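You operate a simulated robot arm through the tools that you are given. There is no shell and no other tool. Be economical: measure what you need, move in short steps, check, and stop when the job is done.

You are at the controls of a simulated two-armed robot. One attempt, no reset.

## Task
Straighten the upright by the corner: turn the blue knob till the level's bubble sits between its lines.
Fine: lay the blue spirit level on its shelf, close the turn clip of the wall bracket and put the level back. Set down upright: blue spirit level.

It is judged by the outcome, as a careful person would: the job done as asked, and still so three seconds after it is handed in. It fails if anything else is knocked over, pushed out of place, dropped, spilled or broken.

## Robot
Two 7-joint arms with fingered hands on one trunk, on a base that drives. Base frame: it is fixed to the floor where the robot stands at the start and does not move with it; the origin is under the middle of the robot, x ahead of it, y to its left, z up. Lengths are in mm, angles in rad, forces in N, time in s.
The left shoulder is at the start at [36, 152, 1200], the right one opposite. With the tool pointing down near the work surface each hand reaches from about 380 to 800 mm from the robot's upright axis, wherever it stands, measured 20 degrees to its own side. Places, roughly: blue knob [1900, -500, 900]; shelf of the upright by the corner [1800, -400, 1200]; steel upright by the corner [1900, -400, 1200]; turn clip of the wall bracket [1900, -300, 700]. Payload 3.8 kg a hand.
The TCP of each hand is the grasp point between the finger pads, 30 mm short of the fingertips. In the tool frame z runs along the fingers and y along their closing line. Largest opening 104 mm; the body of the gripper starts 35 mm behind the TCP. The gripper is a hand of 5 fingers: y runs from the thumb to the fingers, the wrist lies at [-15, -104, -178] in the tool frame.
Orientation is that of the tool frame in the base frame, as a unit quaternion [x, y, z, w]. With the fingers straight down and the wrist toward the robot, the tool's x, y and z point along [0, 1, 0], [1, 0, 0] and [0, 0, -1] of the base frame.

## Interface
- The arms move only by the tool move_arm. It takes "left_increments", "right_increments" or both (then of equal length, played together; a hand with none holds still); each is a list of rows, each a list of 6 numbers: the shift along the tool's x, y, z in units of 20 mm (1.0 is 20 mm), then the turn, a rotation vector about the tool's x, y, z in units of 5 degrees (1.0 is 5 degrees). In form: [[tx, ty, tz, ax, ay, az], ...]. A call has 1 to 12 rows; each row shifts and turns the commanded pose from where the row before left it, along the tool's axes as they then stand. A call with a number of a shift or a turn outside -1 to 1 is refused whole. Rows are played at 5 a second. More than 50 mm and 0.15 rad between two rows, and nothing of the call is played. Where a pose cannot be reached the arm comes as near as it can. A force on the tool above 40 N (or 10 N above the force at the start of the call, whichever is more), or a blocked arm, ends the call early, and 0.2 s more pass. In this call time passes only in rows, and 0.2 s behind the last. It gives the time, the measured TCP pose, the force on the tool (base axes), the opening and the grip force at its end, in the units of the frame above (readings bear some noise), with the torque about the TCP (base axes, N m) and any sound that the robot's microphone picked up.
- Cameras (640 x 400 px; columns grow to the right, rows downward): "scene" is now at [142.2, 5.7, 1378.5]; the picture's right is [-0.10, -1.00, 0.01], its down [-0.30, 0.02, -0.95] and it looks along [0.95, -0.09, -0.30] (base axes); focal length 295 px, centre (320, 200). "left" rides on the left gripper at [-80, -78, -141] in its tool frame; the picture's right is [-0.78, -0.30, 0.56], its down [0.53, -0.78, 0.33] and it looks along [0.33, 0.56, 0.76] (tool axes); focal length 247 px, centre (320, 200). "right" rides on the right gripper at [80, -78, -141] in its tool frame; the picture's right is [-0.78, 0.30, -0.56], its down [-0.53, -0.78, 0.33] and it looks along [-0.33, 0.56, 0.76] (tool axes); focal length 247 px, centre (320, 200). There is no depth. A picture from a camera that has moved, and an enlarged one, comes with that camera's place and axes in the base frame and with its lens. The place of the scene camera against the robot may be out by one fixed shift of up to 18 mm in any direction.
- grab_frame(camera): a new picture of that camera. It takes no simulated time.
- slide_trunk(by): slides the trunk up (or, below 0, down) by that many mm; the arms and the scene camera ride with it, the base frame stays. It gives what a move gives, with no picture.
- roll_base(legs): drives the robot by 1 to 6 legs, each [ahead, left, turn to the left] in mm, mm and rad, along the robot's own axes; the way and the turn of a leg run together, so that a leg with both is an arc; at most 1500 mm and 3.142 rad a leg. The arms and the cameras ride along, it lands a little off, and it stops where it bumps. It gives what a move gives.
- finger_targets(index, middle, ring, little, thumb_bend, thumb_turn, hand): sets how far each is bent, from 0 (flat) to 1 (curled in); at 0.3 the hand is open as for a grip, at 0.7 the pads meet at the TCP. One left out holds its place. A second passes; each finger stops where it meets its share of the squeeze, and holds until it gets a number again. It is the only way to open and close the hand. It gives what a move gives, with no picture; readings hold the bend of each and the force on index, middle, ring, little, thumb and palm. thumb_turn goes from beside the hand (0) to across from the fingers (1), as for a grip.
- turn_head(pan, tilt): turns the head with the scene camera to pan (to the left, within 1.396 rad either way) and tilt (down, from -0.506 to 1.204), counted from straight ahead of the robot. It gives what a move gives.
- inspect(camera, box): a new picture of the part [left, top, right, bottom] of that camera's present view, enlarged. It takes no simulated time.
- job_done(): hands the job in; it is judged then, once.

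Work in short steps. Places have to be worked out from the pictures, the camera data and where the tool is seen: move nearer, look again, correct. Check each grasp and each placing, and mend what went wrong. You have 120 turns and 92 pictures in all, those below and enlarged ones among them. Open the grippers and draw the arms clear of the work before you hand the job in, unless the task says otherwise; then end with one line.

The tools are called after "Request:" by a JSON object that holds its "fn" and its "kwargs". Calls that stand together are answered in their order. move_arm: Moves the arms, as the interface text tells. Its arguments: {"type":"object","properties":{"left_increments":{"type":"array"},"right_increments":{"type":"array"}},"required":[]} The other tools are called the same way: slide_trunk (by) slides the trunk up or down; finger_targets (index, middle, ring, little, thumb_bend, thumb_turn, hand) moves the fingers one by one; roll_base (legs) drives the base; turn_head (pan, tilt) turns the head that bears the scene camera; grab_frame (camera) takes a picture; inspect (camera, box) takes an enlarged picture of a part of a camera's view; job_done () hands the job in.

At the start:

```text
time_s: 0.0
left_eef_pos: [507.9, 139.4, 1293.7]
left_ee_rot: [0.707, 0.707, 0.0, 0.0]
left_contact_force: [0.3, 0.3, -0.6]
left_ft_torque: [0.02, -0.01, 0.02]
left_grip_width: 103.3
left_gripper_force: 0.1
left_shape: jaw
left_bend: [0.3, 0.3, 0.3, 0.3, 0.3, 0.98]
left_finger forces: [0.1, 0.0, 0.0, 0.0, 0.1, 0.0]
right_eef_pos: [549.5, -251.6, 1353.2]
right_ee_rot: [0.706, 0.708, 0.0, 0.0]
right_contact_force: [0.2, 0.4, 0.1]
right_ft_torque: [0.03, 0.01, -0.02]
right_grip_width: 103.3
right_gripper_force: 0.0
right_shape: jaw
right_bend: [0.3, 0.3, 0.3, 0.3, 0.3, 0.98]
right_finger forces: [0.0, 0.1, 0.0, 0.0, 0.0, 0.0]
trunk travel left (down, up): [-275.0, 181.0]
robot x, y, heading: [0.5, -0.4, -0.001]
head pan, tilt: [-0.096, 0.222]
```

scene: 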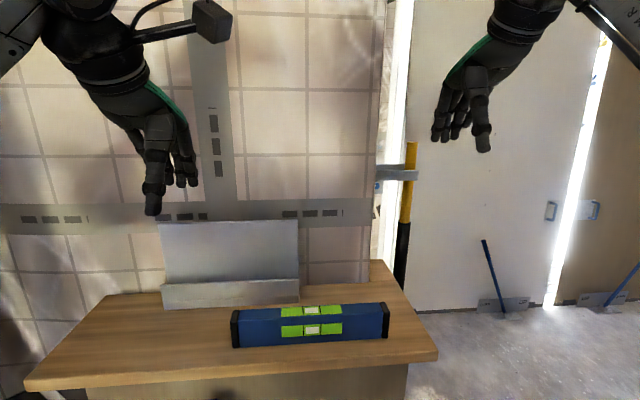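
right: 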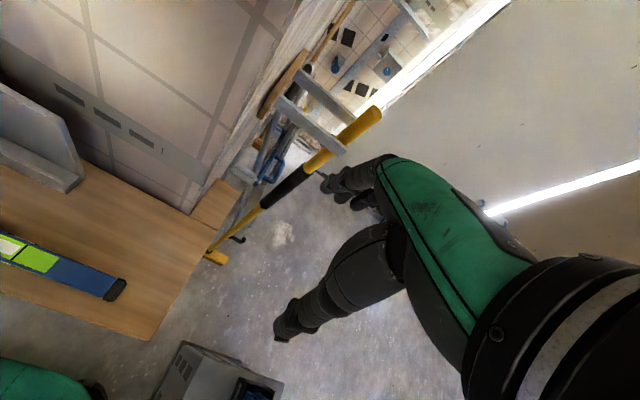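
left: 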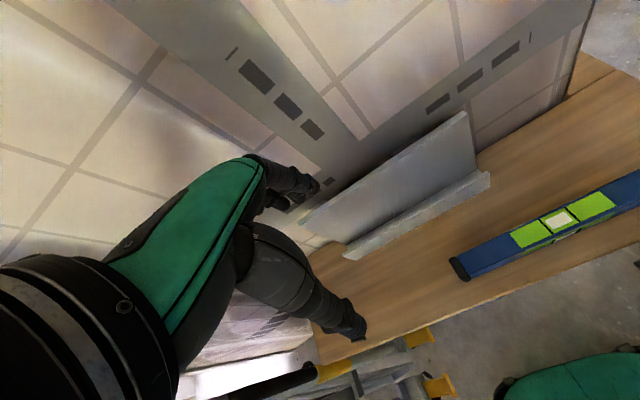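

I'll look closer at the scene to find the upright, the knob and the clip.

Request:
{"fn": "inspect", "kwargs": {"camera": "scene", "box": [340, 100, 460, 300]}}

Request:
{"fn": "turn_head", "kwargs": {"pan": -0.3, "tilt": 0.4}}

Request:
{"fn": "grab_frame", "kwargs": {"camera": "scene"}}

```text
2.00 times, centred on (400, 200) of scene
camera zoom: at [142.2, 5.7, 1378.5], right [-0.1, -1.0, 0.01], down [-0.3, 0.02, -0.95], along [0.95, -0.09, -0.3], focal length 590 px, centre (160, 200)
```

zoom: 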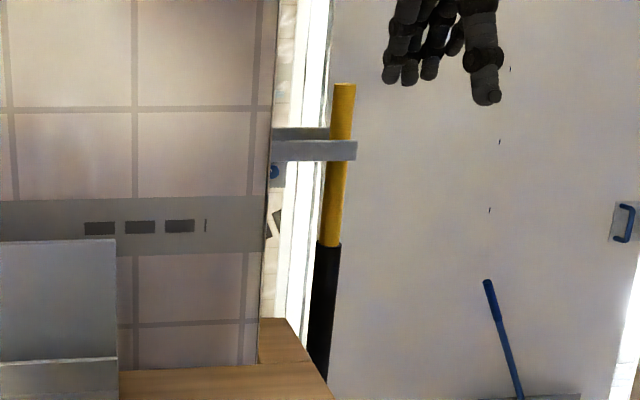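

```text
time_s: 0.7
left_eef_pos: [507.2, 139.8, 1294.4]
left_ee_rot: [0.707, 0.707, 0.0, 0.0]
left_contact_force: [-0.5, 0.2, 0.3]
left_ft_torque: [0.02, 0.01, 0.03]
left_grip_width: 103.6
left_gripper_force: 0.1
left_shape: jaw
left_bend: [0.3, 0.3, 0.3, 0.3, 0.3, 0.98]
left_finger forces: [0.0, 0.0, 0.1, 0.0, 0.0, 0.0]
right_eef_pos: [549.7, -251.8, 1352.8]
right_ee_rot: [0.706, 0.708, 0.0, -0.001]
right_contact_force: [0.2, -0.1, -0.6]
right_ft_torque: [-0.01, 0.0, 0.0]
right_grip_width: 103.5
right_gripper_force: 0.1
right_shape: jaw
right_bend: [0.3, 0.3, 0.3, 0.3, 0.3, 0.98]
right_finger forces: [0.0, 0.1, 0.0, 0.0, 0.0, 0.0]
trunk travel left (down, up): [-275.0, 181.0]
robot x, y, heading: [0.3, -2.3, 0.001]
head pan, tilt: [-0.3, 0.4]
```

```text
87 pictures are left
camera scene: at [136.4, -12.7, 1362.4], right [-0.29, -0.96, 0.03], down [-0.45, 0.11, -0.89], along [0.84, -0.27, -0.46], focal length 295 px, centre (320, 200)
```

scene: 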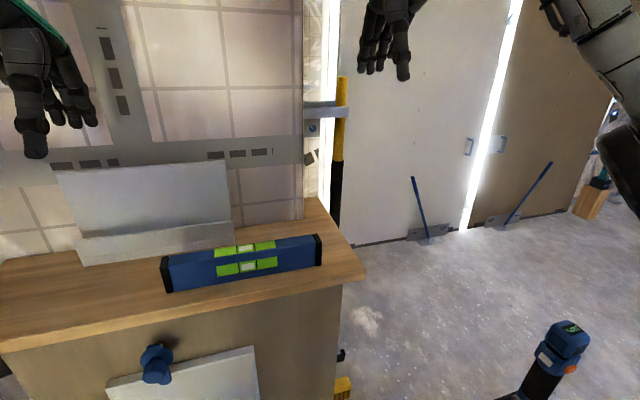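

The knob place projects behind the tiled panel's right edge, so I need to see past it. First I look over the floor on the right.

Request:
{"fn": "turn_head", "kwargs": {"pan": -0.7, "tilt": 0.8}}

Request:
{"fn": "grab_frame", "kwargs": {"camera": "scene"}}

Request:
{"fn": "inspect", "kwargs": {"camera": "right", "box": [200, 0, 440, 260]}}

```text
time_s: 1.6
left_eef_pos: [507.2, 139.6, 1292.9]
left_ee_rot: [0.707, 0.707, 0.0, 0.0]
left_contact_force: [0.1, 1.0, 0.5]
left_ft_torque: [0.0, 0.02, 0.01]
left_grip_width: 103.6
left_gripper_force: 0.1
left_shape: jaw
left_bend: [0.3, 0.3, 0.3, 0.3, 0.3, 0.98]
left_finger forces: [0.0, 0.0, 0.0, 0.1, 0.1, 0.0]
right_eef_pos: [549.9, -251.7, 1351.6]
right_ee_rot: [0.707, 0.707, 0.0, 0.0]
right_contact_force: [0.6, -0.1, 1.1]
right_ft_torque: [0.03, 0.0, 0.0]
right_grip_width: 103.5
right_gripper_force: 0.1
right_shape: jaw
right_bend: [0.3, 0.3, 0.3, 0.3, 0.3, 0.98]
right_finger forces: [0.1, 0.0, 0.0, 0.0, 0.1, 0.0]
trunk travel left (down, up): [-275.0, 181.0]
robot x, y, heading: [1.7, 5.1, 0.001]
head pan, tilt: [-0.7, 0.799]
```

```text
86 pictures are left
camera scene: at [106.7, -37.3, 1329.8], right [-0.64, -0.77, 0.06], down [-0.61, 0.46, -0.65], along [0.47, -0.45, -0.76], focal length 295 px, centre (320, 200)
```

scene: 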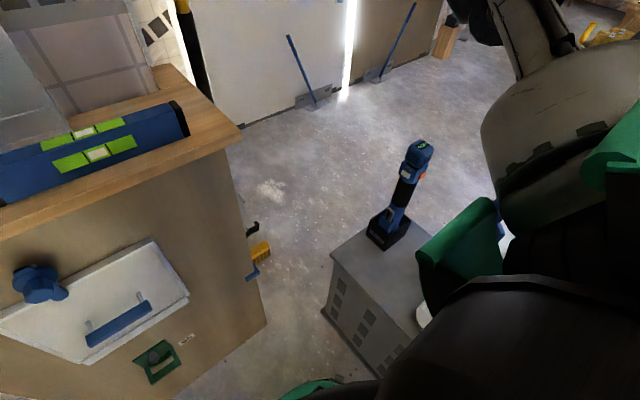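

```text
1.54 times, centred on (320, 130) of right
camera zoom: at [472.2, -171.0, 1493.6], right [0.3, -0.78, 0.56], down [-0.78, -0.53, -0.33], along [0.56, -0.33, -0.76], focal length 380 px, centre (320, 308)
```

zoom: 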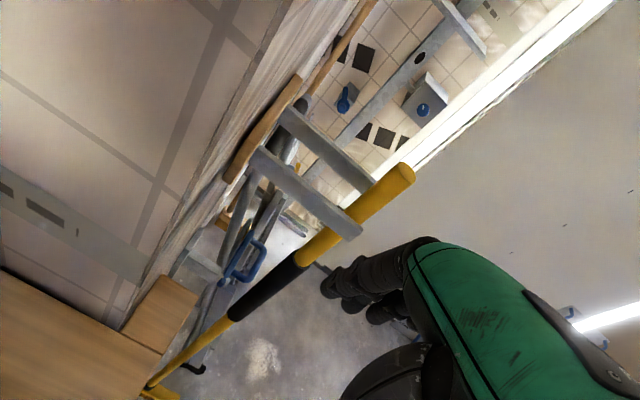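

The work area lies behind the partition; I'll fetch the level first. I measure it with the head turned down and a second view from the left hand shifted sideways/upwards.

Request:
{"fn": "turn_head", "kwargs": {"pan": 0.0, "tilt": 0.75}}

Request:
{"fn": "grab_frame", "kwargs": {"camera": "scene"}}

Request:
{"fn": "move_arm", "kwargs": {"left_increments": [[-1, 0, 0, 0, 0, 0], [-1, 0, 0, 0, 0, 0], [-1, 0, 0, 0, 0, 0], [-1, 0, 0, 0, 0, 0], [-1, 0, 0, 0, 0, 0], [-1, 0, 0, 0, 0, 0]], "right_increments": [[-1, 0, 0, 0, 0, 0], [-1, 0, 0, 0, 0, 0], [-1, 0, 0, 0, 0, 0], [-1, 0, 0, 0, 0, 0], [-1, 0, 0, 0, 0, 0], [-1, 0, 0, 0, 0, 0]]}}

Request:
{"fn": "grab_frame", "kwargs": {"camera": "left"}}

```text
time_s: 2.7
left_eef_pos: [507.9, 138.8, 1293.6]
left_ee_rot: [0.707, 0.707, 0.0, 0.0]
left_contact_force: [0.4, 0.4, 0.0]
left_ft_torque: [0.02, 0.01, 0.04]
left_grip_width: 103.4
left_gripper_force: 0.1
left_shape: jaw
left_bend: [0.3, 0.3, 0.3, 0.3, 0.3, 0.98]
left_finger forces: [0.0, 0.1, 0.0, 0.0, 0.0, 0.0]
right_eef_pos: [550.0, -251.1, 1352.4]
right_ee_rot: [0.707, 0.708, 0.0, 0.0]
right_contact_force: [0.6, 0.2, -0.8]
right_ft_torque: [0.0, -0.01, 0.0]
right_grip_width: 103.5
right_gripper_force: 0.1
right_shape: jaw
right_bend: [0.3, 0.3, 0.3, 0.3, 0.3, 0.98]
right_finger forces: [0.0, 0.0, 0.1, 0.0, 0.1, 0.1]
trunk travel left (down, up): [-275.0, 181.0]
robot x, y, heading: [-1.3, 2.1, 0.003]
head pan, tilt: [0.0, 0.75]
```

```text
84 pictures are left
camera scene: at [128.1, 14.6, 1331.9], right [0.0, -1.0, 0.0], down [-0.74, 0.0, -0.67], along [0.67, 0.0, -0.74], focal length 295 px, centre (320, 200)
```

scene: 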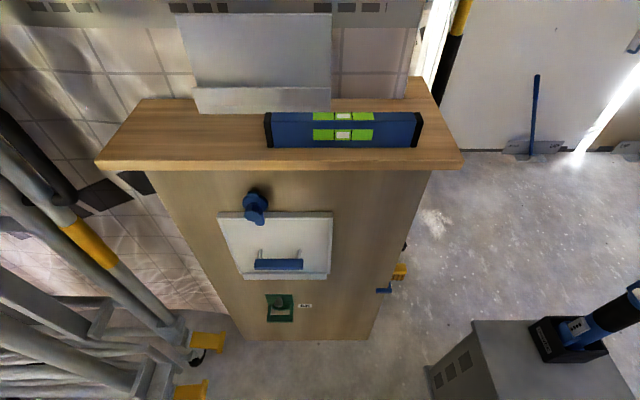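

```text
time_s: 4.1
left_eef_pos: [507.0, 17.3, 1293.3]
left_ee_rot: [0.707, 0.707, -0.001, 0.0]
left_contact_force: [-0.9, 0.3, -0.1]
left_ft_torque: [-0.03, 0.01, 0.02]
left_grip_width: 103.8
left_gripper_force: 0.0
left_shape: jaw
left_bend: [0.3, 0.3, 0.3, 0.3, 0.3, 0.98]
left_finger forces: [0.1, 0.1, 0.0, 0.0, 0.1, 0.0]
right_eef_pos: [549.9, -372.6, 1351.6]
right_ee_rot: [0.706, 0.708, 0.0, 0.0]
right_contact_force: [-0.2, 0.9, -0.5]
right_ft_torque: [-0.01, 0.0, -0.01]
right_grip_width: 103.7
right_gripper_force: 0.1
right_shape: jaw
right_bend: [0.3, 0.3, 0.3, 0.3, 0.3, 0.98]
right_finger forces: [0.1, 0.0, 0.1, 0.0, 0.0, 0.0]
trunk travel left (down, up): [-275.0, 181.0]
robot x, y, heading: [-4.9, -0.2, -0.002]
head pan, tilt: [0.0, 0.75]
```

```text
83 pictures are left
camera left: at [429.8, -62.8, 1434.1], right [-0.3, -0.78, -0.56], down [-0.78, 0.53, -0.33], along [0.56, 0.34, -0.76], focal length 247 px, centre (320, 200)
```

left: 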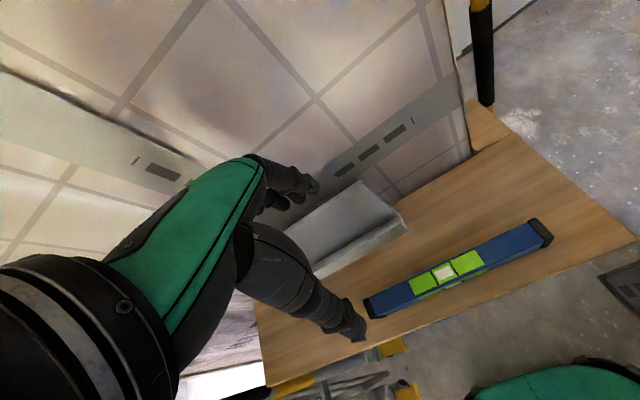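

Level's centre looks near [480, -32] with the bench top around 1080–1100. I zoom in to sort out its edges and what's behind it.

Request:
{"fn": "inspect", "kwargs": {"camera": "scene", "box": [250, 70, 440, 190]}}

Request:
{"fn": "inspect", "kwargs": {"camera": "left", "box": [320, 180, 600, 355]}}

```text
3.33 times, centred on (345, 130) of scene
camera zoom: at [128.0, 13.2, 1331.9], right [0.0, -1.0, 0.0], down [-0.74, 0.0, -0.67], along [0.67, 0.0, -0.74], focal length 984 px, centre (237, 433)
```

zoom: 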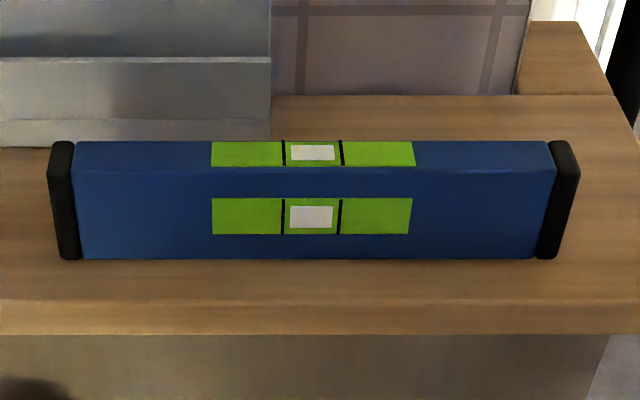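

```text
2.29 times, centred on (460, 268) of left
camera zoom: at [429.8, -62.8, 1434.1], right [-0.3, -0.78, -0.56], down [-0.78, 0.53, -0.33], along [0.56, 0.34, -0.76], focal length 564 px, centre (0, 46)
```

zoom: 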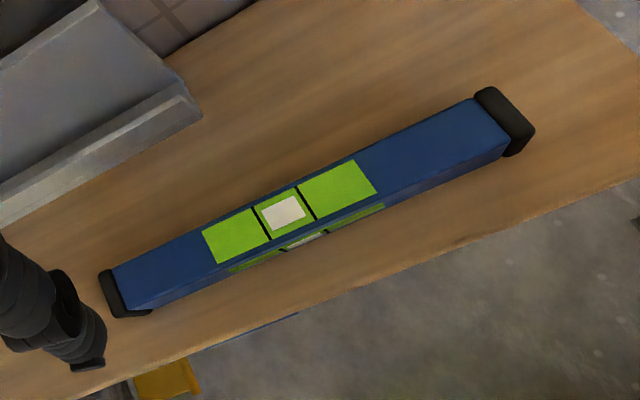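

Level: about 216 long, 22 wide, 43 high, centre ≈[478, -33], bottom ≈1071. I narrow the left hand and move above it.

Request:
{"fn": "finger_targets", "kwargs": {"hand": "left", "index": 0.42, "middle": 0.42, "ring": 0.42, "little": 0.42, "thumb_bend": 0.42}}

Request:
{"fn": "move_arm", "kwargs": {"left_increments": [[-1, -0.5, 0.8, 0, 0, 0], [-1, -0.5, 0.8, 0, 0, 0], [-0.5, -0.45, 0.8, 0, 0, 0], [0, 0, 0.8, 0, 0, 0], [0, 0, 0.8, 0, 0, 0]]}}

Request:
{"fn": "grab_frame", "kwargs": {"camera": "left"}}

Request:
{"fn": "grab_frame", "kwargs": {"camera": "scene"}}

```text
time_s: 5.1
left_eef_pos: [506.7, 18.0, 1293.8]
left_ee_rot: [0.707, 0.707, 0.0, 0.0]
left_contact_force: [0.5, 0.2, -0.3]
left_ft_torque: [0.01, 0.02, -0.03]
left_grip_width: 73.2
left_gripper_force: 0.0
left_shape: fingers
left_bend: [0.42, 0.42, 0.42, 0.42, 0.42, 0.98]
left_finger forces: [0.1, 0.0, 0.1, 0.1, 0.1, 0.0]
right_eef_pos: [549.3, -371.7, 1352.5]
right_ee_rot: [0.707, 0.707, 0.0, 0.0]
right_contact_force: [-0.1, 0.3, -0.7]
right_ft_torque: [0.0, -0.01, 0.0]
right_grip_width: 103.4
right_gripper_force: 0.1
right_shape: jaw
right_bend: [0.3, 0.3, 0.3, 0.3, 0.3, 0.98]
right_finger forces: [0.0, 0.1, 0.0, 0.0, 0.0, 0.0]
trunk travel left (down, up): [-275.0, 181.0]
robot x, y, heading: [-0.5, 0.2, -0.001]
head pan, tilt: [0.0, 0.75]
```

```text
time_s: 6.3
left_eef_pos: [478.8, -31.4, 1213.6]
left_ee_rot: [0.707, 0.707, 0.0, -0.001]
left_contact_force: [-0.4, -0.4, -0.3]
left_ft_torque: [-0.01, 0.0, 0.0]
left_grip_width: 73.4
left_gripper_force: 0.1
left_shape: fingers
left_bend: [0.42, 0.42, 0.42, 0.42, 0.42, 0.98]
left_finger forces: [0.0, 0.0, 0.0, 0.1, 0.1, 0.0]
right_eef_pos: [550.1, -371.4, 1352.3]
right_ee_rot: [0.707, 0.707, -0.002, 0.0]
right_contact_force: [0.3, -0.2, 0.6]
right_ft_torque: [0.02, -0.01, 0.02]
right_grip_width: 103.5
right_gripper_force: 0.1
right_shape: jaw
right_bend: [0.3, 0.3, 0.3, 0.3, 0.3, 0.98]
right_finger forces: [0.1, 0.1, 0.1, 0.1, 0.1, 0.0]
trunk travel left (down, up): [-275.0, 181.0]
robot x, y, heading: [1.8, 2.2, 0.0]
head pan, tilt: [0.0, 0.75]
```

```text
80 pictures are left
camera left: at [401.1, -111.3, 1353.7], right [-0.3, -0.78, -0.56], down [-0.78, 0.53, -0.33], along [0.56, 0.33, -0.76], focal length 247 px, centre (320, 200)
```

left: 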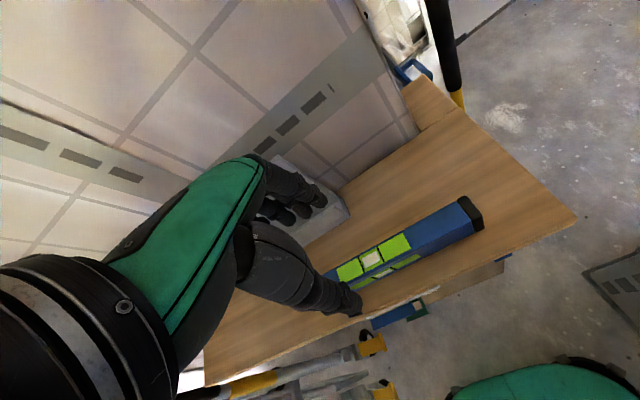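

```text
79 pictures are left
camera scene: at [128.4, 14.5, 1331.8], right [0.0, -1.0, 0.0], down [-0.74, 0.0, -0.67], along [0.67, 0.0, -0.74], focal length 295 px, centre (320, 200)
```

scene: 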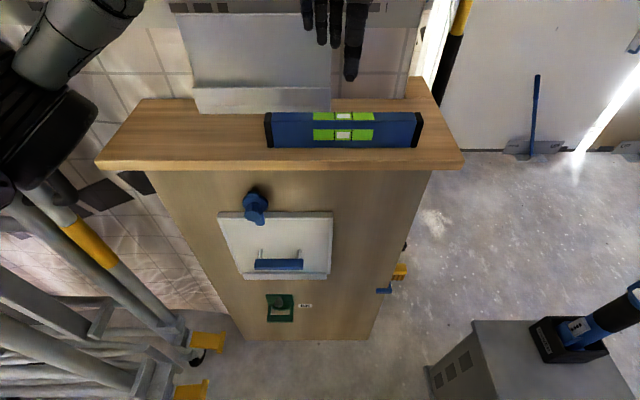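

A second stereo fix gives the top vial at ≈[482, -36, 1110]. I descend most of the way and check that the level is between thumb and fingers.

Request:
{"fn": "move_arm", "kwargs": {"left_increments": [[-0.25, 0.1, 0.9, 0, 0, 0], [0, 0, 0.9, 0, 0, 0], [0, 0, 0.9, 0, 0, 0], [0, 0, 0.9, 0, 0, 0]]}}

Request:
{"fn": "grab_frame", "kwargs": {"camera": "scene"}}

Request:
{"fn": "inspect", "kwargs": {"camera": "left", "box": [220, 140, 500, 320]}}

```text
time_s: 7.3
left_eef_pos: [480.9, -35.9, 1141.4]
left_ee_rot: [0.707, 0.707, 0.0, -0.001]
left_contact_force: [1.1, 0.0, 0.6]
left_ft_torque: [0.0, -0.01, 0.02]
left_grip_width: 73.2
left_gripper_force: 0.0
left_shape: fingers
left_bend: [0.42, 0.42, 0.42, 0.42, 0.42, 0.98]
left_finger forces: [0.0, 0.0, 0.1, 0.0, 0.0, 0.0]
right_eef_pos: [549.5, -372.1, 1353.4]
right_ee_rot: [0.707, 0.707, 0.0, 0.0]
right_contact_force: [0.6, 1.1, 0.6]
right_ft_torque: [0.01, 0.0, 0.01]
right_grip_width: 103.3
right_gripper_force: 0.0
right_shape: jaw
right_bend: [0.3, 0.3, 0.3, 0.3, 0.3, 0.98]
right_finger forces: [0.0, 0.0, 0.0, 0.1, 0.0, 0.0]
trunk travel left (down, up): [-275.0, 181.0]
robot x, y, heading: [-2.0, -1.0, -0.003]
head pan, tilt: [0.0, 0.75]
```

```text
78 pictures are left
camera scene: at [128.3, 14.5, 1331.8], right [0.0, -1.0, 0.0], down [-0.74, 0.0, -0.67], along [0.67, 0.0, -0.74], focal length 295 px, centre (320, 200)
```

scene: 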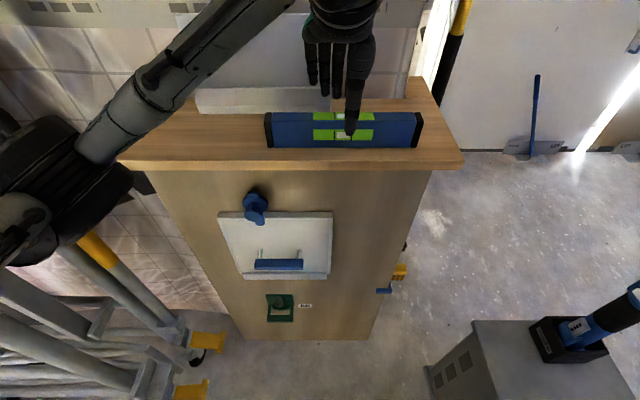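

```text
2.22 times, centred on (360, 230) of left
camera zoom: at [403.3, -116.2, 1282.0], right [-0.3, -0.78, -0.56], down [-0.78, 0.53, -0.33], along [0.56, 0.33, -0.76], focal length 549 px, centre (231, 133)
```

zoom: 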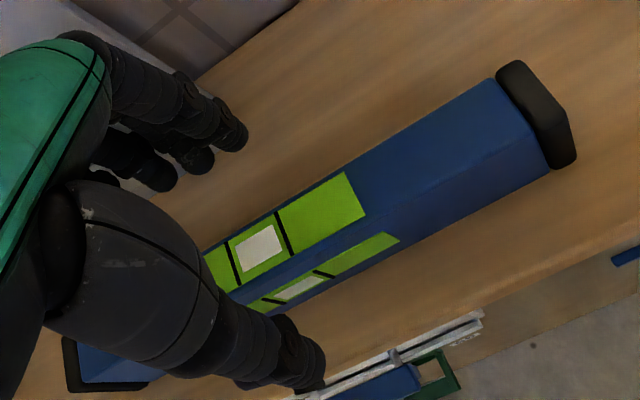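

The level sits between thumb and fingers with room on both sides. I go down to TCP z≈1106.

Request:
{"fn": "move_arm", "kwargs": {"left_increments": [[0, 0, 0.9, 0, 0, 0], [0, 0, 0.85, 0, 0, 0]]}}

Request:
{"fn": "inspect", "kwargs": {"camera": "left", "box": [220, 140, 500, 320]}}

```text
time_s: 7.9
left_eef_pos: [480.9, -35.6, 1106.3]
left_ee_rot: [0.707, 0.707, 0.0, 0.0]
left_contact_force: [-0.3, -0.4, 0.6]
left_ft_torque: [0.02, 0.02, 0.02]
left_grip_width: 73.6
left_gripper_force: 0.0
left_shape: fingers
left_bend: [0.42, 0.42, 0.42, 0.42, 0.42, 0.98]
left_finger forces: [0.0, 0.0, 0.0, 0.0, 0.0, 0.1]
right_eef_pos: [551.1, -371.5, 1352.0]
right_ee_rot: [0.707, 0.707, 0.001, 0.0]
right_contact_force: [0.6, 0.3, -0.2]
right_ft_torque: [0.05, -0.04, 0.04]
right_grip_width: 103.6
right_gripper_force: 0.0
right_shape: jaw
right_bend: [0.3, 0.3, 0.3, 0.3, 0.3, 0.98]
right_finger forces: [0.1, 0.0, 0.1, 0.0, 0.0, 0.0]
trunk travel left (down, up): [-275.0, 181.0]
robot x, y, heading: [0.9, -1.9, -0.002]
head pan, tilt: [0.0, 0.75]
```

```text
2.22 times, centred on (360, 230) of left
camera zoom: at [403.2, -115.8, 1247.1], right [-0.3, -0.78, -0.56], down [-0.78, 0.53, -0.33], along [0.56, 0.33, -0.76], focal length 549 px, centre (231, 133)
```

zoom: 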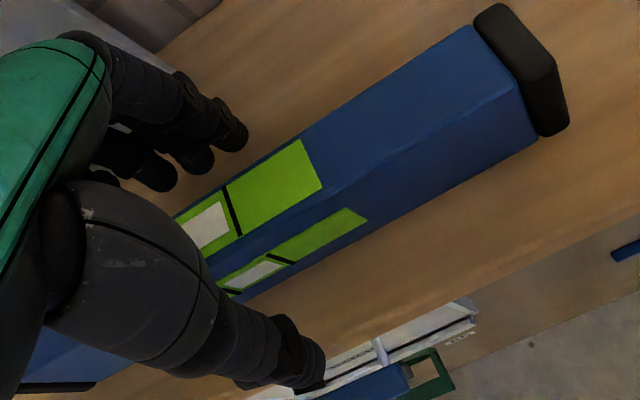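

No contact yet; 6 mm lower, then I close the hand on the level.

Request:
{"fn": "move_arm", "kwargs": {"left_increments": [[0, 0, 0.3, 0, 0, 0]]}}

Request:
{"fn": "finger_targets", "kwargs": {"hand": "left", "index": 0.7, "middle": 0.7, "ring": 0.7, "little": 0.7, "thumb_bend": 0.7}}

Request:
{"fn": "inspect", "kwargs": {"camera": "left", "box": [220, 140, 500, 320]}}

```text
time_s: 8.3
left_eef_pos: [479.4, -35.4, 1100.2]
left_ee_rot: [0.707, 0.707, 0.0, -0.001]
left_contact_force: [0.0, -0.9, -0.4]
left_ft_torque: [0.0, -0.01, 0.02]
left_grip_width: 73.4
left_gripper_force: 0.1
left_shape: fingers
left_bend: [0.42, 0.42, 0.42, 0.42, 0.42, 0.98]
left_finger forces: [0.1, 0.1, 0.0, 0.0, 0.0, 0.0]
right_eef_pos: [549.5, -372.1, 1352.8]
right_ee_rot: [0.707, 0.707, 0.0, 0.0]
right_contact_force: [-0.8, -0.4, 0.7]
right_ft_torque: [0.0, 0.02, 0.01]
right_grip_width: 103.5
right_gripper_force: 0.1
right_shape: jaw
right_bend: [0.3, 0.3, 0.3, 0.3, 0.3, 0.98]
right_finger forces: [0.0, 0.1, 0.0, 0.1, 0.0, 0.1]
trunk travel left (down, up): [-275.0, 181.0]
robot x, y, heading: [1.8, -0.1, -0.003]
head pan, tilt: [0.0, 0.75]
```

```text
time_s: 9.3
left_eef_pos: [479.7, -36.0, 1100.3]
left_ee_rot: [0.708, 0.707, 0.0, 0.0]
left_contact_force: [-0.2, -0.7, -0.2]
left_ft_torque: [0.0, 0.05, -0.03]
left_grip_width: 19.7
left_gripper_force: 8.1
left_shape: fingers
left_bend: [0.65, 0.67, 0.68, 0.7, 0.62, 0.96]
left_finger forces: [4.0, 2.7, 1.1, 0.1, 8.1, 0.0]
right_eef_pos: [550.2, -372.1, 1351.9]
right_ee_rot: [0.707, 0.708, 0.0, -0.001]
right_contact_force: [-0.6, -0.1, -0.5]
right_ft_torque: [-0.02, 0.01, 0.0]
right_grip_width: 103.5
right_gripper_force: 0.1
right_shape: jaw
right_bend: [0.3, 0.3, 0.3, 0.3, 0.3, 0.98]
right_finger forces: [0.1, 0.1, 0.0, 0.1, 0.0, 0.0]
trunk travel left (down, up): [-275.0, 181.0]
robot x, y, heading: [-3.5, -1.4, 0.0]
head pan, tilt: [0.0, 0.75]
```

```text
2.22 times, centred on (360, 230) of left
camera zoom: at [403.0, -116.2, 1241.2], right [-0.3, -0.78, -0.56], down [-0.78, 0.53, -0.33], along [0.56, 0.33, -0.76], focal length 549 px, centre (231, 133)
```

zoom: 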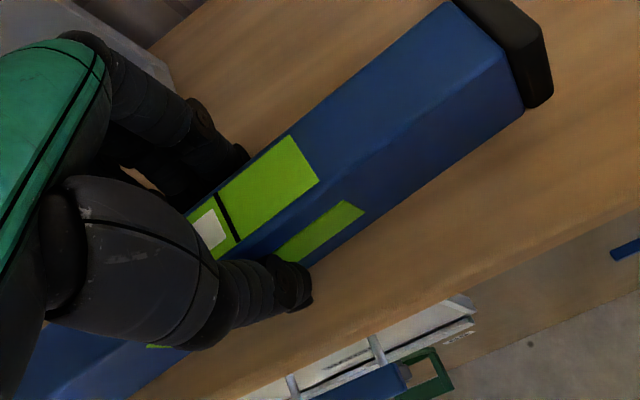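

The grip is uneven (8 N). I command a tighter squeeze.

Request:
{"fn": "finger_targets", "kwargs": {"hand": "left", "index": 0.8, "middle": 0.85, "ring": 0.85, "little": 0.85, "thumb_bend": 0.85}}

Request:
{"fn": "move_arm", "kwargs": {"left_increments": [[0, 0, -0.5, 0, 0, 0], [0, 0, -0.5, 0, 0, 0]]}}

Request:
{"fn": "grab_frame", "kwargs": {"camera": "scene"}}

```text
time_s: 10.3
left_eef_pos: [480.2, -34.6, 1100.1]
left_ee_rot: [0.707, 0.707, 0.0, 0.001]
left_contact_force: [0.9, 1.3, 2.4]
left_ft_torque: [0.22, 0.13, -0.05]
left_grip_width: 18.5
left_gripper_force: 34.9
left_shape: fingers
left_bend: [0.73, 0.78, 0.84, 0.85, 0.68, 0.88]
left_finger forces: [16.9, 15.0, 4.2, 0.0, 34.3, 0.0]
right_eef_pos: [549.1, -370.7, 1352.2]
right_ee_rot: [0.707, 0.707, -0.001, 0.0]
right_contact_force: [-0.9, 0.3, 0.1]
right_ft_torque: [-0.05, 0.01, 0.01]
right_grip_width: 103.7
right_gripper_force: 0.1
right_shape: jaw
right_bend: [0.3, 0.3, 0.3, 0.3, 0.3, 0.98]
right_finger forces: [0.1, 0.0, 0.1, 0.1, 0.0, 0.0]
trunk travel left (down, up): [-275.0, 181.0]
robot x, y, heading: [-2.0, -0.9, -0.001]
head pan, tilt: [0.0, 0.75]
```

```text
time_s: 10.9
left_eef_pos: [480.4, -37.2, 1120.6]
left_ee_rot: [0.707, 0.707, -0.001, 0.0]
left_contact_force: [-0.1, 1.0, -1.9]
left_ft_torque: [0.06, -0.02, -0.06]
left_grip_width: 18.4
left_gripper_force: 31.0
left_shape: fingers
left_bend: [0.73, 0.78, 0.84, 0.85, 0.68, 0.88]
left_finger forces: [18.2, 12.9, 0.0, 0.0, 31.0, 0.0]
right_eef_pos: [550.7, -371.3, 1352.3]
right_ee_rot: [0.707, 0.707, 0.0, 0.0]
right_contact_force: [-0.4, -0.1, 0.2]
right_ft_torque: [-0.02, -0.02, -0.02]
right_grip_width: 103.7
right_gripper_force: 0.0
right_shape: jaw
right_bend: [0.3, 0.3, 0.3, 0.3, 0.3, 0.98]
right_finger forces: [0.1, 0.1, 0.1, 0.1, 0.1, 0.0]
trunk travel left (down, up): [-275.0, 181.0]
robot x, y, heading: [-0.4, 2.7, -0.002]
head pan, tilt: [0.0, 0.75]
```

```text
74 pictures are left
camera scene: at [128.1, 14.4, 1331.9], right [0.0, -1.0, 0.0], down [-0.74, 0.0, -0.67], along [0.67, 0.0, -0.74], focal length 295 px, centre (320, 200)
```

scene: 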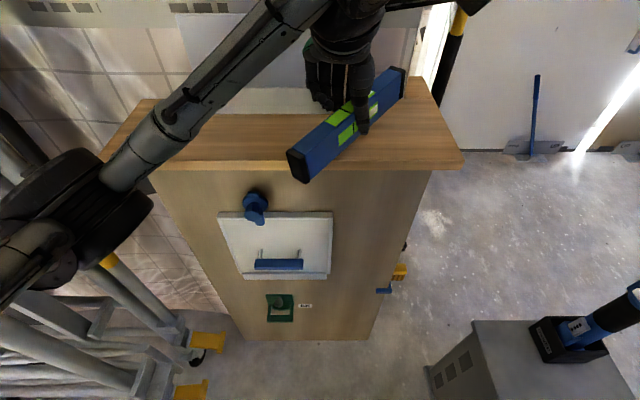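

The tight squeeze pushed the thumb aside and the level yawed. I set it down again, open, and will regrip aligned and gentler.

Request:
{"fn": "move_arm", "kwargs": {"left_increments": [[0, 0, 0.5, 0, 0, 0], [0, 0, 0.47, 0, 0, 0]]}}

Request:
{"fn": "finger_targets", "kwargs": {"hand": "left", "index": 0.3, "middle": 0.3, "ring": 0.3, "little": 0.3, "thumb_bend": 0.3, "thumb_turn": 1.0}}

Request:
{"fn": "grab_frame", "kwargs": {"camera": "scene"}}

```text
time_s: 11.5
left_eef_pos: [480.6, -35.9, 1100.4]
left_ee_rot: [0.707, 0.707, 0.001, 0.001]
left_contact_force: [1.1, 0.3, 3.5]
left_ft_torque: [0.15, 0.16, -0.01]
left_grip_width: 18.7
left_gripper_force: 33.2
left_shape: fingers
left_bend: [0.73, 0.79, 0.84, 0.85, 0.68, 0.88]
left_finger forces: [17.4, 16.0, 0.0, 0.0, 33.1, 0.1]
right_eef_pos: [550.5, -371.8, 1352.7]
right_ee_rot: [0.707, 0.707, 0.0, 0.0]
right_contact_force: [-0.7, 0.3, -0.1]
right_ft_torque: [0.03, -0.01, -0.02]
right_grip_width: 103.6
right_gripper_force: 0.0
right_shape: jaw
right_bend: [0.3, 0.3, 0.3, 0.3, 0.3, 0.98]
right_finger forces: [0.0, 0.0, 0.1, 0.0, 0.0, 0.1]
trunk travel left (down, up): [-275.0, 181.0]
robot x, y, heading: [-0.1, 6.0, -0.002]
head pan, tilt: [0.0, 0.75]
```

```text
time_s: 12.5
left_eef_pos: [480.0, -35.4, 1101.1]
left_ee_rot: [0.707, 0.707, -0.001, -0.001]
left_contact_force: [0.1, 0.0, 0.0]
left_ft_torque: [-0.01, -0.01, -0.02]
left_grip_width: 103.0
left_gripper_force: 0.0
left_shape: fingers
left_bend: [0.3, 0.3, 0.3, 0.3, 0.3, 0.98]
left_finger forces: [0.0, 0.0, 0.0, 0.1, 0.0, 0.0]
right_eef_pos: [549.6, -371.4, 1351.5]
right_ee_rot: [0.707, 0.707, 0.0, 0.0]
right_contact_force: [-0.1, 0.4, -0.1]
right_ft_torque: [-0.02, -0.01, -0.02]
right_grip_width: 103.4
right_gripper_force: 0.1
right_shape: jaw
right_bend: [0.3, 0.3, 0.3, 0.3, 0.3, 0.98]
right_finger forces: [0.0, 0.0, 0.0, 0.0, 0.0, 0.0]
trunk travel left (down, up): [-275.0, 181.0]
robot x, y, heading: [-0.6, -3.1, 0.0]
head pan, tilt: [0.0, 0.75]
```

```text
73 pictures are left
camera scene: at [128.2, 14.6, 1331.9], right [0.0, -1.0, 0.0], down [-0.74, 0.0, -0.67], along [0.67, 0.0, -0.74], focal length 295 px, centre (320, 200)
```

scene: 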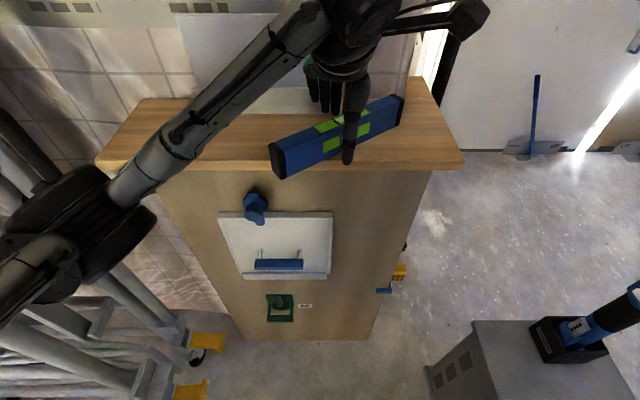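

The level lies yawed ~37° within the open hand. I turn the hand to line up with it, then close gently with thumb pushing no harder than the fingers.

Request:
{"fn": "move_arm", "kwargs": {"left_increments": [[0, 0, 0, 0, 0, -1], [0, 0, 0, 0, 0, -1], [0, 0, 0, 0, 0, -1], [0, 0, 0, 0, 0, -1], [0, 0, 0, 0, 0, -1], [0, 0, 0, 0, 0, -1], [0, 0, 0, 0, 0, -1]]}}

Request:
{"fn": "grab_frame", "kwargs": {"camera": "left"}}

Request:
{"fn": "grab_frame", "kwargs": {"camera": "scene"}}

```text
time_s: 14.1
left_eef_pos: [480.2, -35.9, 1101.3]
left_ee_rot: [0.461, 0.887, 0.0, 0.0]
left_contact_force: [-0.1, 0.3, -0.3]
left_ft_torque: [-0.01, 0.01, 0.04]
left_grip_width: 103.0
left_gripper_force: 0.0
left_shape: fingers
left_bend: [0.3, 0.3, 0.3, 0.3, 0.3, 0.98]
left_finger forces: [0.0, 0.0, 0.0, 0.0, 0.0, 0.0]
right_eef_pos: [550.3, -371.6, 1351.4]
right_ee_rot: [0.707, 0.707, -0.001, -0.001]
right_contact_force: [0.1, 0.3, 0.7]
right_ft_torque: [-0.01, -0.03, 0.02]
right_grip_width: 103.9
right_gripper_force: 0.0
right_shape: jaw
right_bend: [0.3, 0.3, 0.3, 0.3, 0.3, 0.98]
right_finger forces: [0.0, 0.0, 0.0, 0.1, 0.1, 0.1]
trunk travel left (down, up): [-275.0, 181.0]
robot x, y, heading: [-3.8, -1.8, 0.002]
head pan, tilt: [0.0, 0.75]
```

```text
72 pictures are left
camera left: at [463.0, -146.4, 1242.1], right [0.2, -0.81, -0.56], down [-0.94, -0.01, -0.33], along [0.26, 0.59, -0.76], focal length 247 px, centre (320, 200)
```

left: 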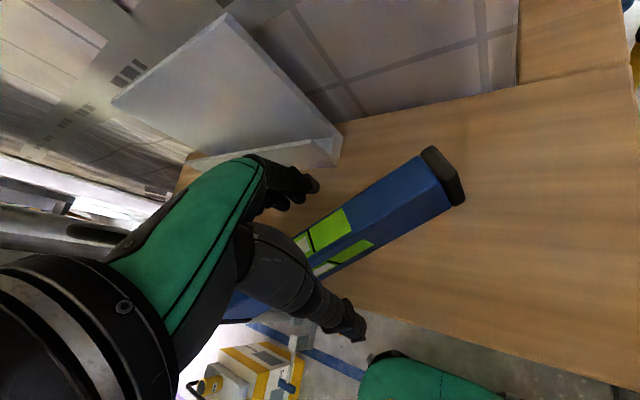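

```text
71 pictures are left
camera scene: at [128.0, 14.2, 1331.9], right [0.0, -1.0, 0.0], down [-0.74, 0.0, -0.67], along [0.67, 0.0, -0.74], focal length 295 px, centre (320, 200)
```

scene: 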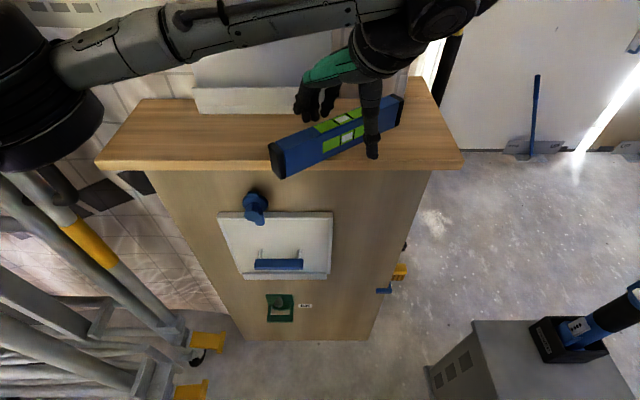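

Hand is aligned now; I nudge ~9 mm to centre on the vial and close gently.

Request:
{"fn": "move_arm", "kwargs": {"left_increments": [[0.45, -0.35, 0, 0, 0, 0]]}}

Request:
{"fn": "finger_targets", "kwargs": {"hand": "left", "index": 0.7, "middle": 0.7, "ring": 0.7, "little": 0.7, "thumb_bend": 0.68, "thumb_turn": 1.0}}

Request:
{"fn": "grab_frame", "kwargs": {"camera": "scene"}}

```text
time_s: 14.5
left_eef_pos: [469.5, -32.0, 1100.8]
left_ee_rot: [0.462, 0.887, 0.0, -0.001]
left_contact_force: [0.1, 0.6, -0.6]
left_ft_torque: [0.03, -0.02, -0.01]
left_grip_width: 102.7
left_gripper_force: 0.1
left_shape: fingers
left_bend: [0.3, 0.3, 0.3, 0.3, 0.3, 0.98]
left_finger forces: [0.0, 0.0, 0.0, 0.0, 0.0, 0.0]
right_eef_pos: [549.3, -371.3, 1352.3]
right_ee_rot: [0.707, 0.707, 0.0, 0.0]
right_contact_force: [0.1, 0.4, 0.2]
right_ft_torque: [-0.01, -0.01, -0.01]
right_grip_width: 103.5
right_gripper_force: 0.0
right_shape: jaw
right_bend: [0.3, 0.3, 0.3, 0.3, 0.3, 0.98]
right_finger forces: [0.1, 0.0, 0.0, 0.0, 0.1, 0.1]
trunk travel left (down, up): [-275.0, 181.0]
robot x, y, heading: [-1.6, 1.5, 0.003]
head pan, tilt: [0.0, 0.75]
```

```text
time_s: 15.5
left_eef_pos: [468.5, -31.8, 1101.0]
left_ee_rot: [0.462, 0.887, 0.0, 0.001]
left_contact_force: [0.1, 0.7, 0.5]
left_ft_torque: [-0.01, -0.04, -0.03]
left_grip_width: 21.0
left_gripper_force: 8.1
left_shape: fingers
left_bend: [0.65, 0.67, 0.68, 0.7, 0.61, 1.0]
left_finger forces: [3.9, 3.0, 1.6, 0.0, 8.0, 0.0]
right_eef_pos: [549.6, -371.4, 1351.9]
right_ee_rot: [0.707, 0.707, 0.0, 0.0]
right_contact_force: [-0.8, 0.0, 0.4]
right_ft_torque: [0.01, 0.01, 0.0]
right_grip_width: 103.5
right_gripper_force: 0.1
right_shape: jaw
right_bend: [0.3, 0.3, 0.3, 0.3, 0.3, 0.98]
right_finger forces: [0.0, 0.0, 0.1, 0.1, 0.0, 0.0]
trunk travel left (down, up): [-275.0, 181.0]
robot x, y, heading: [-1.6, -1.9, 0.003]
head pan, tilt: [0.0, 0.75]
```

```text
70 pictures are left
camera scene: at [128.1, 14.6, 1331.9], right [0.0, -1.0, 0.0], down [-0.74, 0.0, -0.67], along [0.67, 0.0, -0.74], focal length 295 px, centre (320, 200)
```

scene: 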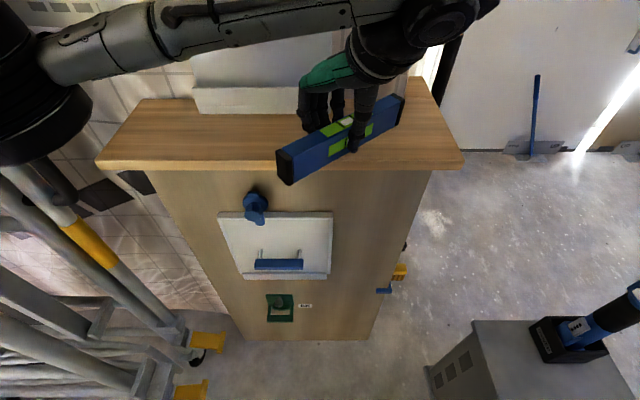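

The level sits ~10° off the hand, well held. I firm up a little and lift.

Request:
{"fn": "finger_targets", "kwargs": {"hand": "left", "index": 0.71, "middle": 0.72, "ring": 0.72, "thumb_bend": 0.71}}

Request:
{"fn": "move_arm", "kwargs": {"left_increments": [[0, 0, -1, 0, 0, 0], [0, 0, -1, 0, 0, 0], [0, 0, -1, 0, 0, 0], [0, 0, -1, 0, 0, 0], [0, 0, -1, 0, 0, 0], [0, 0, -1, 0, 0, 0]]}}

Request:
{"fn": "grab_frame", "kwargs": {"camera": "scene"}}

```text
time_s: 16.5
left_eef_pos: [469.8, -31.8, 1101.1]
left_ee_rot: [0.461, 0.887, 0.0, 0.001]
left_contact_force: [-0.5, -0.5, -0.1]
left_ft_torque: [-0.03, -0.03, -0.02]
left_grip_width: 20.3
left_gripper_force: 11.4
left_shape: fingers
left_bend: [0.65, 0.67, 0.71, 0.7, 0.61, 1.0]
left_finger forces: [5.0, 4.4, 2.3, 0.0, 12.0, 0.0]
right_eef_pos: [551.9, -372.1, 1353.0]
right_ee_rot: [0.708, 0.707, 0.0, 0.0]
right_contact_force: [0.2, 0.0, 0.3]
right_ft_torque: [0.01, -0.03, 0.06]
right_grip_width: 103.7
right_gripper_force: 0.1
right_shape: jaw
right_bend: [0.3, 0.3, 0.3, 0.3, 0.3, 0.98]
right_finger forces: [0.1, 0.0, 0.0, 0.0, 0.0, 0.0]
trunk travel left (down, up): [-275.0, 181.0]
robot x, y, heading: [0.2, 0.8, -0.002]
head pan, tilt: [0.0, 0.75]
```

```text
time_s: 17.9
left_eef_pos: [468.5, -33.8, 1220.8]
left_ee_rot: [0.461, 0.887, 0.0, 0.001]
left_contact_force: [0.7, 0.9, -1.8]
left_ft_torque: [0.03, -0.01, 0.0]
left_grip_width: 20.6
left_gripper_force: 11.7
left_shape: fingers
left_bend: [0.65, 0.67, 0.71, 0.7, 0.61, 1.0]
left_finger forces: [5.0, 4.2, 2.4, 0.0, 11.9, 0.0]
right_eef_pos: [549.0, -372.7, 1352.5]
right_ee_rot: [0.707, 0.707, 0.0, 0.0]
right_contact_force: [0.0, 0.0, 0.2]
right_ft_torque: [-0.02, -0.01, 0.01]
right_grip_width: 103.5
right_gripper_force: 0.1
right_shape: jaw
right_bend: [0.3, 0.3, 0.3, 0.3, 0.3, 0.98]
right_finger forces: [0.1, 0.1, 0.1, 0.0, 0.1, 0.0]
trunk travel left (down, up): [-275.0, 181.0]
robot x, y, heading: [-5.1, -1.4, -0.002]
head pan, tilt: [0.0, 0.75]
```

```text
69 pictures are left
camera scene: at [127.8, 14.4, 1331.9], right [0.0, -1.0, 0.0], down [-0.74, 0.0, -0.67], along [0.67, 0.0, -0.74], focal length 295 px, centre (320, 200)
```

scene: 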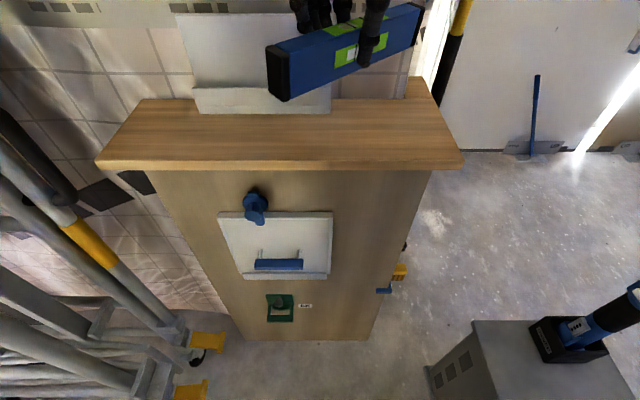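

Held at 12 N with ~2 N of weight. I turn the hand back and draw both arms in for driving, then look to the right for the route.

Request:
{"fn": "move_arm", "kwargs": {"left_increments": [[0, 0, -1, 0, 0, 1], [0, 0, -1, 0, 0, 1], [0, 0, -0.5, 0, 0, 1], [0, -1, 0, 0, 0, 1], [0, -1, 0, 0, 0, 1], [1, -1, 0, 0, 0, 1], [1, -1, 0, 0, 0, 1], [1, 0, 0, 0, 0, 0], [1, 0, 0, 0, 0, 0], [1, 0, 0, 0, 0, 0]], "right_increments": [[0, -1, 0, 0, 0, 0], [0, -1, 0, 0, 0, 0], [0, -1, 0, 0, 0, 0], [0, -1, 0, 0, 0, 0], [0, -1, 0, 0, 0, 0], [0.5, -1, 0, 0, 0, 0], [0.5, -1, 0, 0, 0, 0], [0.5, 0, 0, 0, 0, 0], [0.5, 0, 0, 0, 0, 0], [0.5, 0, 0, 0, 0, 0]]}}

Request:
{"fn": "turn_head", "kwargs": {"pan": -1.1, "tilt": 0.55}}

Request:
{"fn": "grab_frame", "kwargs": {"camera": "scene"}}

Request:
{"fn": "grab_frame", "kwargs": {"camera": "right"}}

```text
time_s: 20.3
left_eef_pos: [387.1, 10.8, 1273.1]
left_ee_rot: [0.719, 0.695, 0.012, -0.004]
left_contact_force: [-0.6, 0.8, -2.2]
left_ft_torque: [0.03, -0.03, 0.0]
left_grip_width: 20.6
left_gripper_force: 11.7
left_shape: fingers
left_bend: [0.65, 0.67, 0.71, 0.7, 0.61, 1.0]
left_finger forces: [5.1, 4.1, 2.3, 0.1, 11.7, 0.0]
right_eef_pos: [406.9, -358.4, 1347.4]
right_ee_rot: [0.714, 0.7, 0.008, -0.005]
right_contact_force: [-0.2, -0.2, -0.1]
right_ft_torque: [0.03, 0.01, -0.01]
right_grip_width: 103.9
right_gripper_force: 0.1
right_shape: jaw
right_bend: [0.3, 0.3, 0.3, 0.3, 0.3, 0.98]
right_finger forces: [0.0, 0.1, 0.0, 0.0, 0.0, 0.1]
trunk travel left (down, up): [-275.0, 181.0]
robot x, y, heading: [10.2, -6.9, -0.022]
head pan, tilt: [0.0, 0.75]
stopped in row 10 (left hand): the arm was blocked; the commanded pose is now the measured one
```

```text
time_s: 21.6
left_eef_pos: [389.3, 10.3, 1272.7]
left_ee_rot: [0.717, 0.697, 0.011, -0.008]
left_contact_force: [-0.2, 0.1, -1.6]
left_ft_torque: [0.03, 0.04, 0.03]
left_grip_width: 20.7
left_gripper_force: 11.9
left_shape: fingers
left_bend: [0.65, 0.67, 0.71, 0.7, 0.61, 1.0]
left_finger forces: [5.0, 4.1, 2.3, 0.0, 11.7, 0.0]
right_eef_pos: [408.9, -359.2, 1346.0]
right_ee_rot: [0.713, 0.701, 0.008, -0.006]
right_contact_force: [0.1, 0.5, -0.1]
right_ft_torque: [-0.02, 0.0, 0.02]
right_grip_width: 103.5
right_gripper_force: 0.0
right_shape: jaw
right_bend: [0.3, 0.3, 0.3, 0.3, 0.3, 0.98]
right_finger forces: [0.0, 0.1, 0.1, 0.0, 0.0, 0.0]
trunk travel left (down, up): [-275.0, 181.0]
robot x, y, heading: [4.8, -12.5, -0.02]
head pan, tilt: [-1.1, 0.55]
```

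```text
68 pictures are left
camera scene: at [90.3, -96.5, 1351.2], right [-0.9, -0.44, 0.07], down [-0.3, 0.49, -0.82], along [0.33, -0.75, -0.57], focal length 295 px, centre (320, 200)
```

scene: 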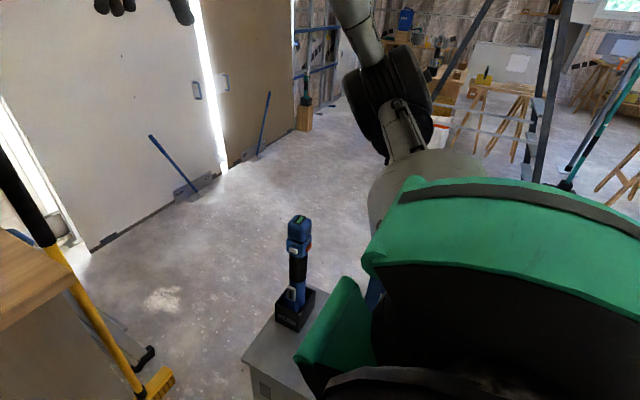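

```text
67 pictures are left
camera right: at [332.2, -279.4, 1489.2], right [0.28, -0.79, 0.54], down [-0.79, -0.51, -0.34], along [0.55, -0.33, -0.77], focal length 247 px, centre (320, 200)
```

right: 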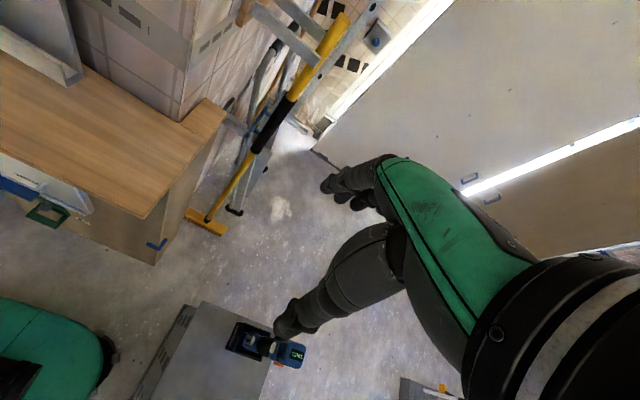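

The toolbox with the drill stands right beside me (y ≈ -410 to -730, x up to 405), and the passage between it and the bench is narrow. I turn the right hand to look at the toolbox's extent.

Request:
{"fn": "move_arm", "kwargs": {"right_increments": [[0, 0.5, -1, 0, 0, 1], [0, 0.5, -1, 0, 0, 1], [0, 0.5, -1, 0, 0, 1], [0, 0, -1, 0, 0, 1], [0, 0, 0, 0, 0, 1], [0, 0, 0, 0, 0, 1], [0, 0, 0, 0, 0, 1], [0, 0, 0, 0, 0, 1], [0, 0, 0, 0, 0, 1], [0, 0, 0, 0, 0, 1], [0, 0, 0, 0, 0, 1], [0, 0, 0, 0, 0, 1]]}}

Request:
{"fn": "grab_frame", "kwargs": {"camera": "right"}}

Request:
{"fn": "turn_head", "kwargs": {"pan": -1.39, "tilt": 1.0}}

Request:
{"fn": "grab_frame", "kwargs": {"camera": "scene"}}

```text
time_s: 24.4
left_eef_pos: [386.5, 10.9, 1273.3]
left_ee_rot: [0.72, 0.694, 0.012, -0.006]
left_contact_force: [-0.5, 0.0, -1.8]
left_ft_torque: [-0.01, -0.02, 0.04]
left_grip_width: 20.5
left_gripper_force: 11.4
left_shape: fingers
left_bend: [0.65, 0.67, 0.71, 0.7, 0.61, 1.0]
left_finger forces: [5.0, 4.1, 2.4, 0.0, 11.7, 0.0]
right_eef_pos: [433.6, -361.4, 1428.3]
right_ee_rot: [0.968, 0.249, 0.005, -0.008]
right_contact_force: [0.1, 0.7, 0.7]
right_ft_torque: [0.02, 0.0, 0.04]
right_grip_width: 103.7
right_gripper_force: 0.1
right_shape: jaw
right_bend: [0.3, 0.3, 0.3, 0.3, 0.3, 0.98]
right_finger forces: [0.0, 0.0, 0.1, 0.0, 0.0, 0.1]
trunk travel left (down, up): [-275.0, 181.0]
robot x, y, heading: [9.5, -8.0, -0.022]
head pan, tilt: [-1.1, 0.55]
stopped in row 12 (right hand): the arm was blocked; the commanded pose is now the measured one
```

```text
66 pictures are left
camera right: at [466.0, -256.7, 1571.9], right [-0.54, -0.64, 0.54], down [-0.84, 0.43, -0.33], along [-0.02, -0.64, -0.77], focal length 247 px, centre (320, 200)
```

right: 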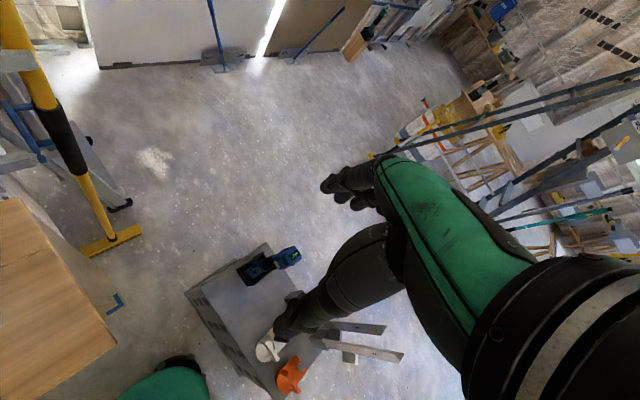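

```text
time_s: 25.3
left_eef_pos: [387.6, 10.6, 1272.3]
left_ee_rot: [0.718, 0.696, 0.01, -0.006]
left_contact_force: [0.5, -0.8, -2.1]
left_ft_torque: [0.0, -0.01, 0.03]
left_grip_width: 20.7
left_gripper_force: 12.0
left_shape: fingers
left_bend: [0.65, 0.67, 0.71, 0.7, 0.61, 1.0]
left_finger forces: [5.0, 4.2, 2.5, 0.0, 11.8, 0.1]
right_eef_pos: [437.4, -362.4, 1427.1]
right_ee_rot: [0.968, 0.25, 0.003, -0.009]
right_contact_force: [0.0, 0.2, -0.7]
right_ft_torque: [0.02, 0.02, 0.02]
right_grip_width: 103.8
right_gripper_force: 0.0
right_shape: jaw
right_bend: [0.3, 0.3, 0.3, 0.3, 0.3, 0.98]
right_finger forces: [0.1, 0.0, 0.1, 0.0, 0.0, 0.0]
trunk travel left (down, up): [-275.0, 181.0]
robot x, y, heading: [4.4, -4.5, -0.017]
head pan, tilt: [-1.389, 1.0]
```

```text
65 pictures are left
camera scene: at [58.4, -83.0, 1317.7], right [-0.98, -0.17, 0.08], down [-0.18, 0.84, -0.51], along [0.02, -0.52, -0.86], focal length 295 px, centre (320, 200)
```

scene: 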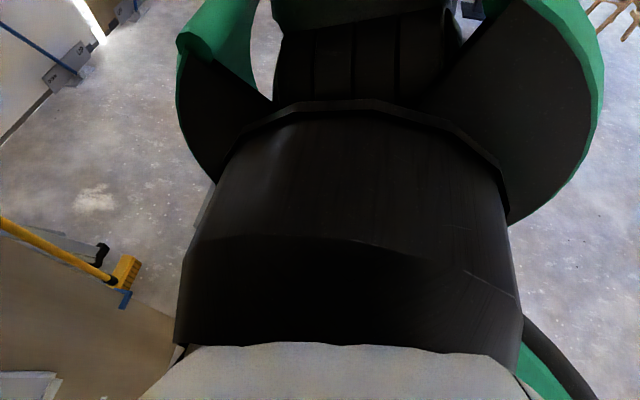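

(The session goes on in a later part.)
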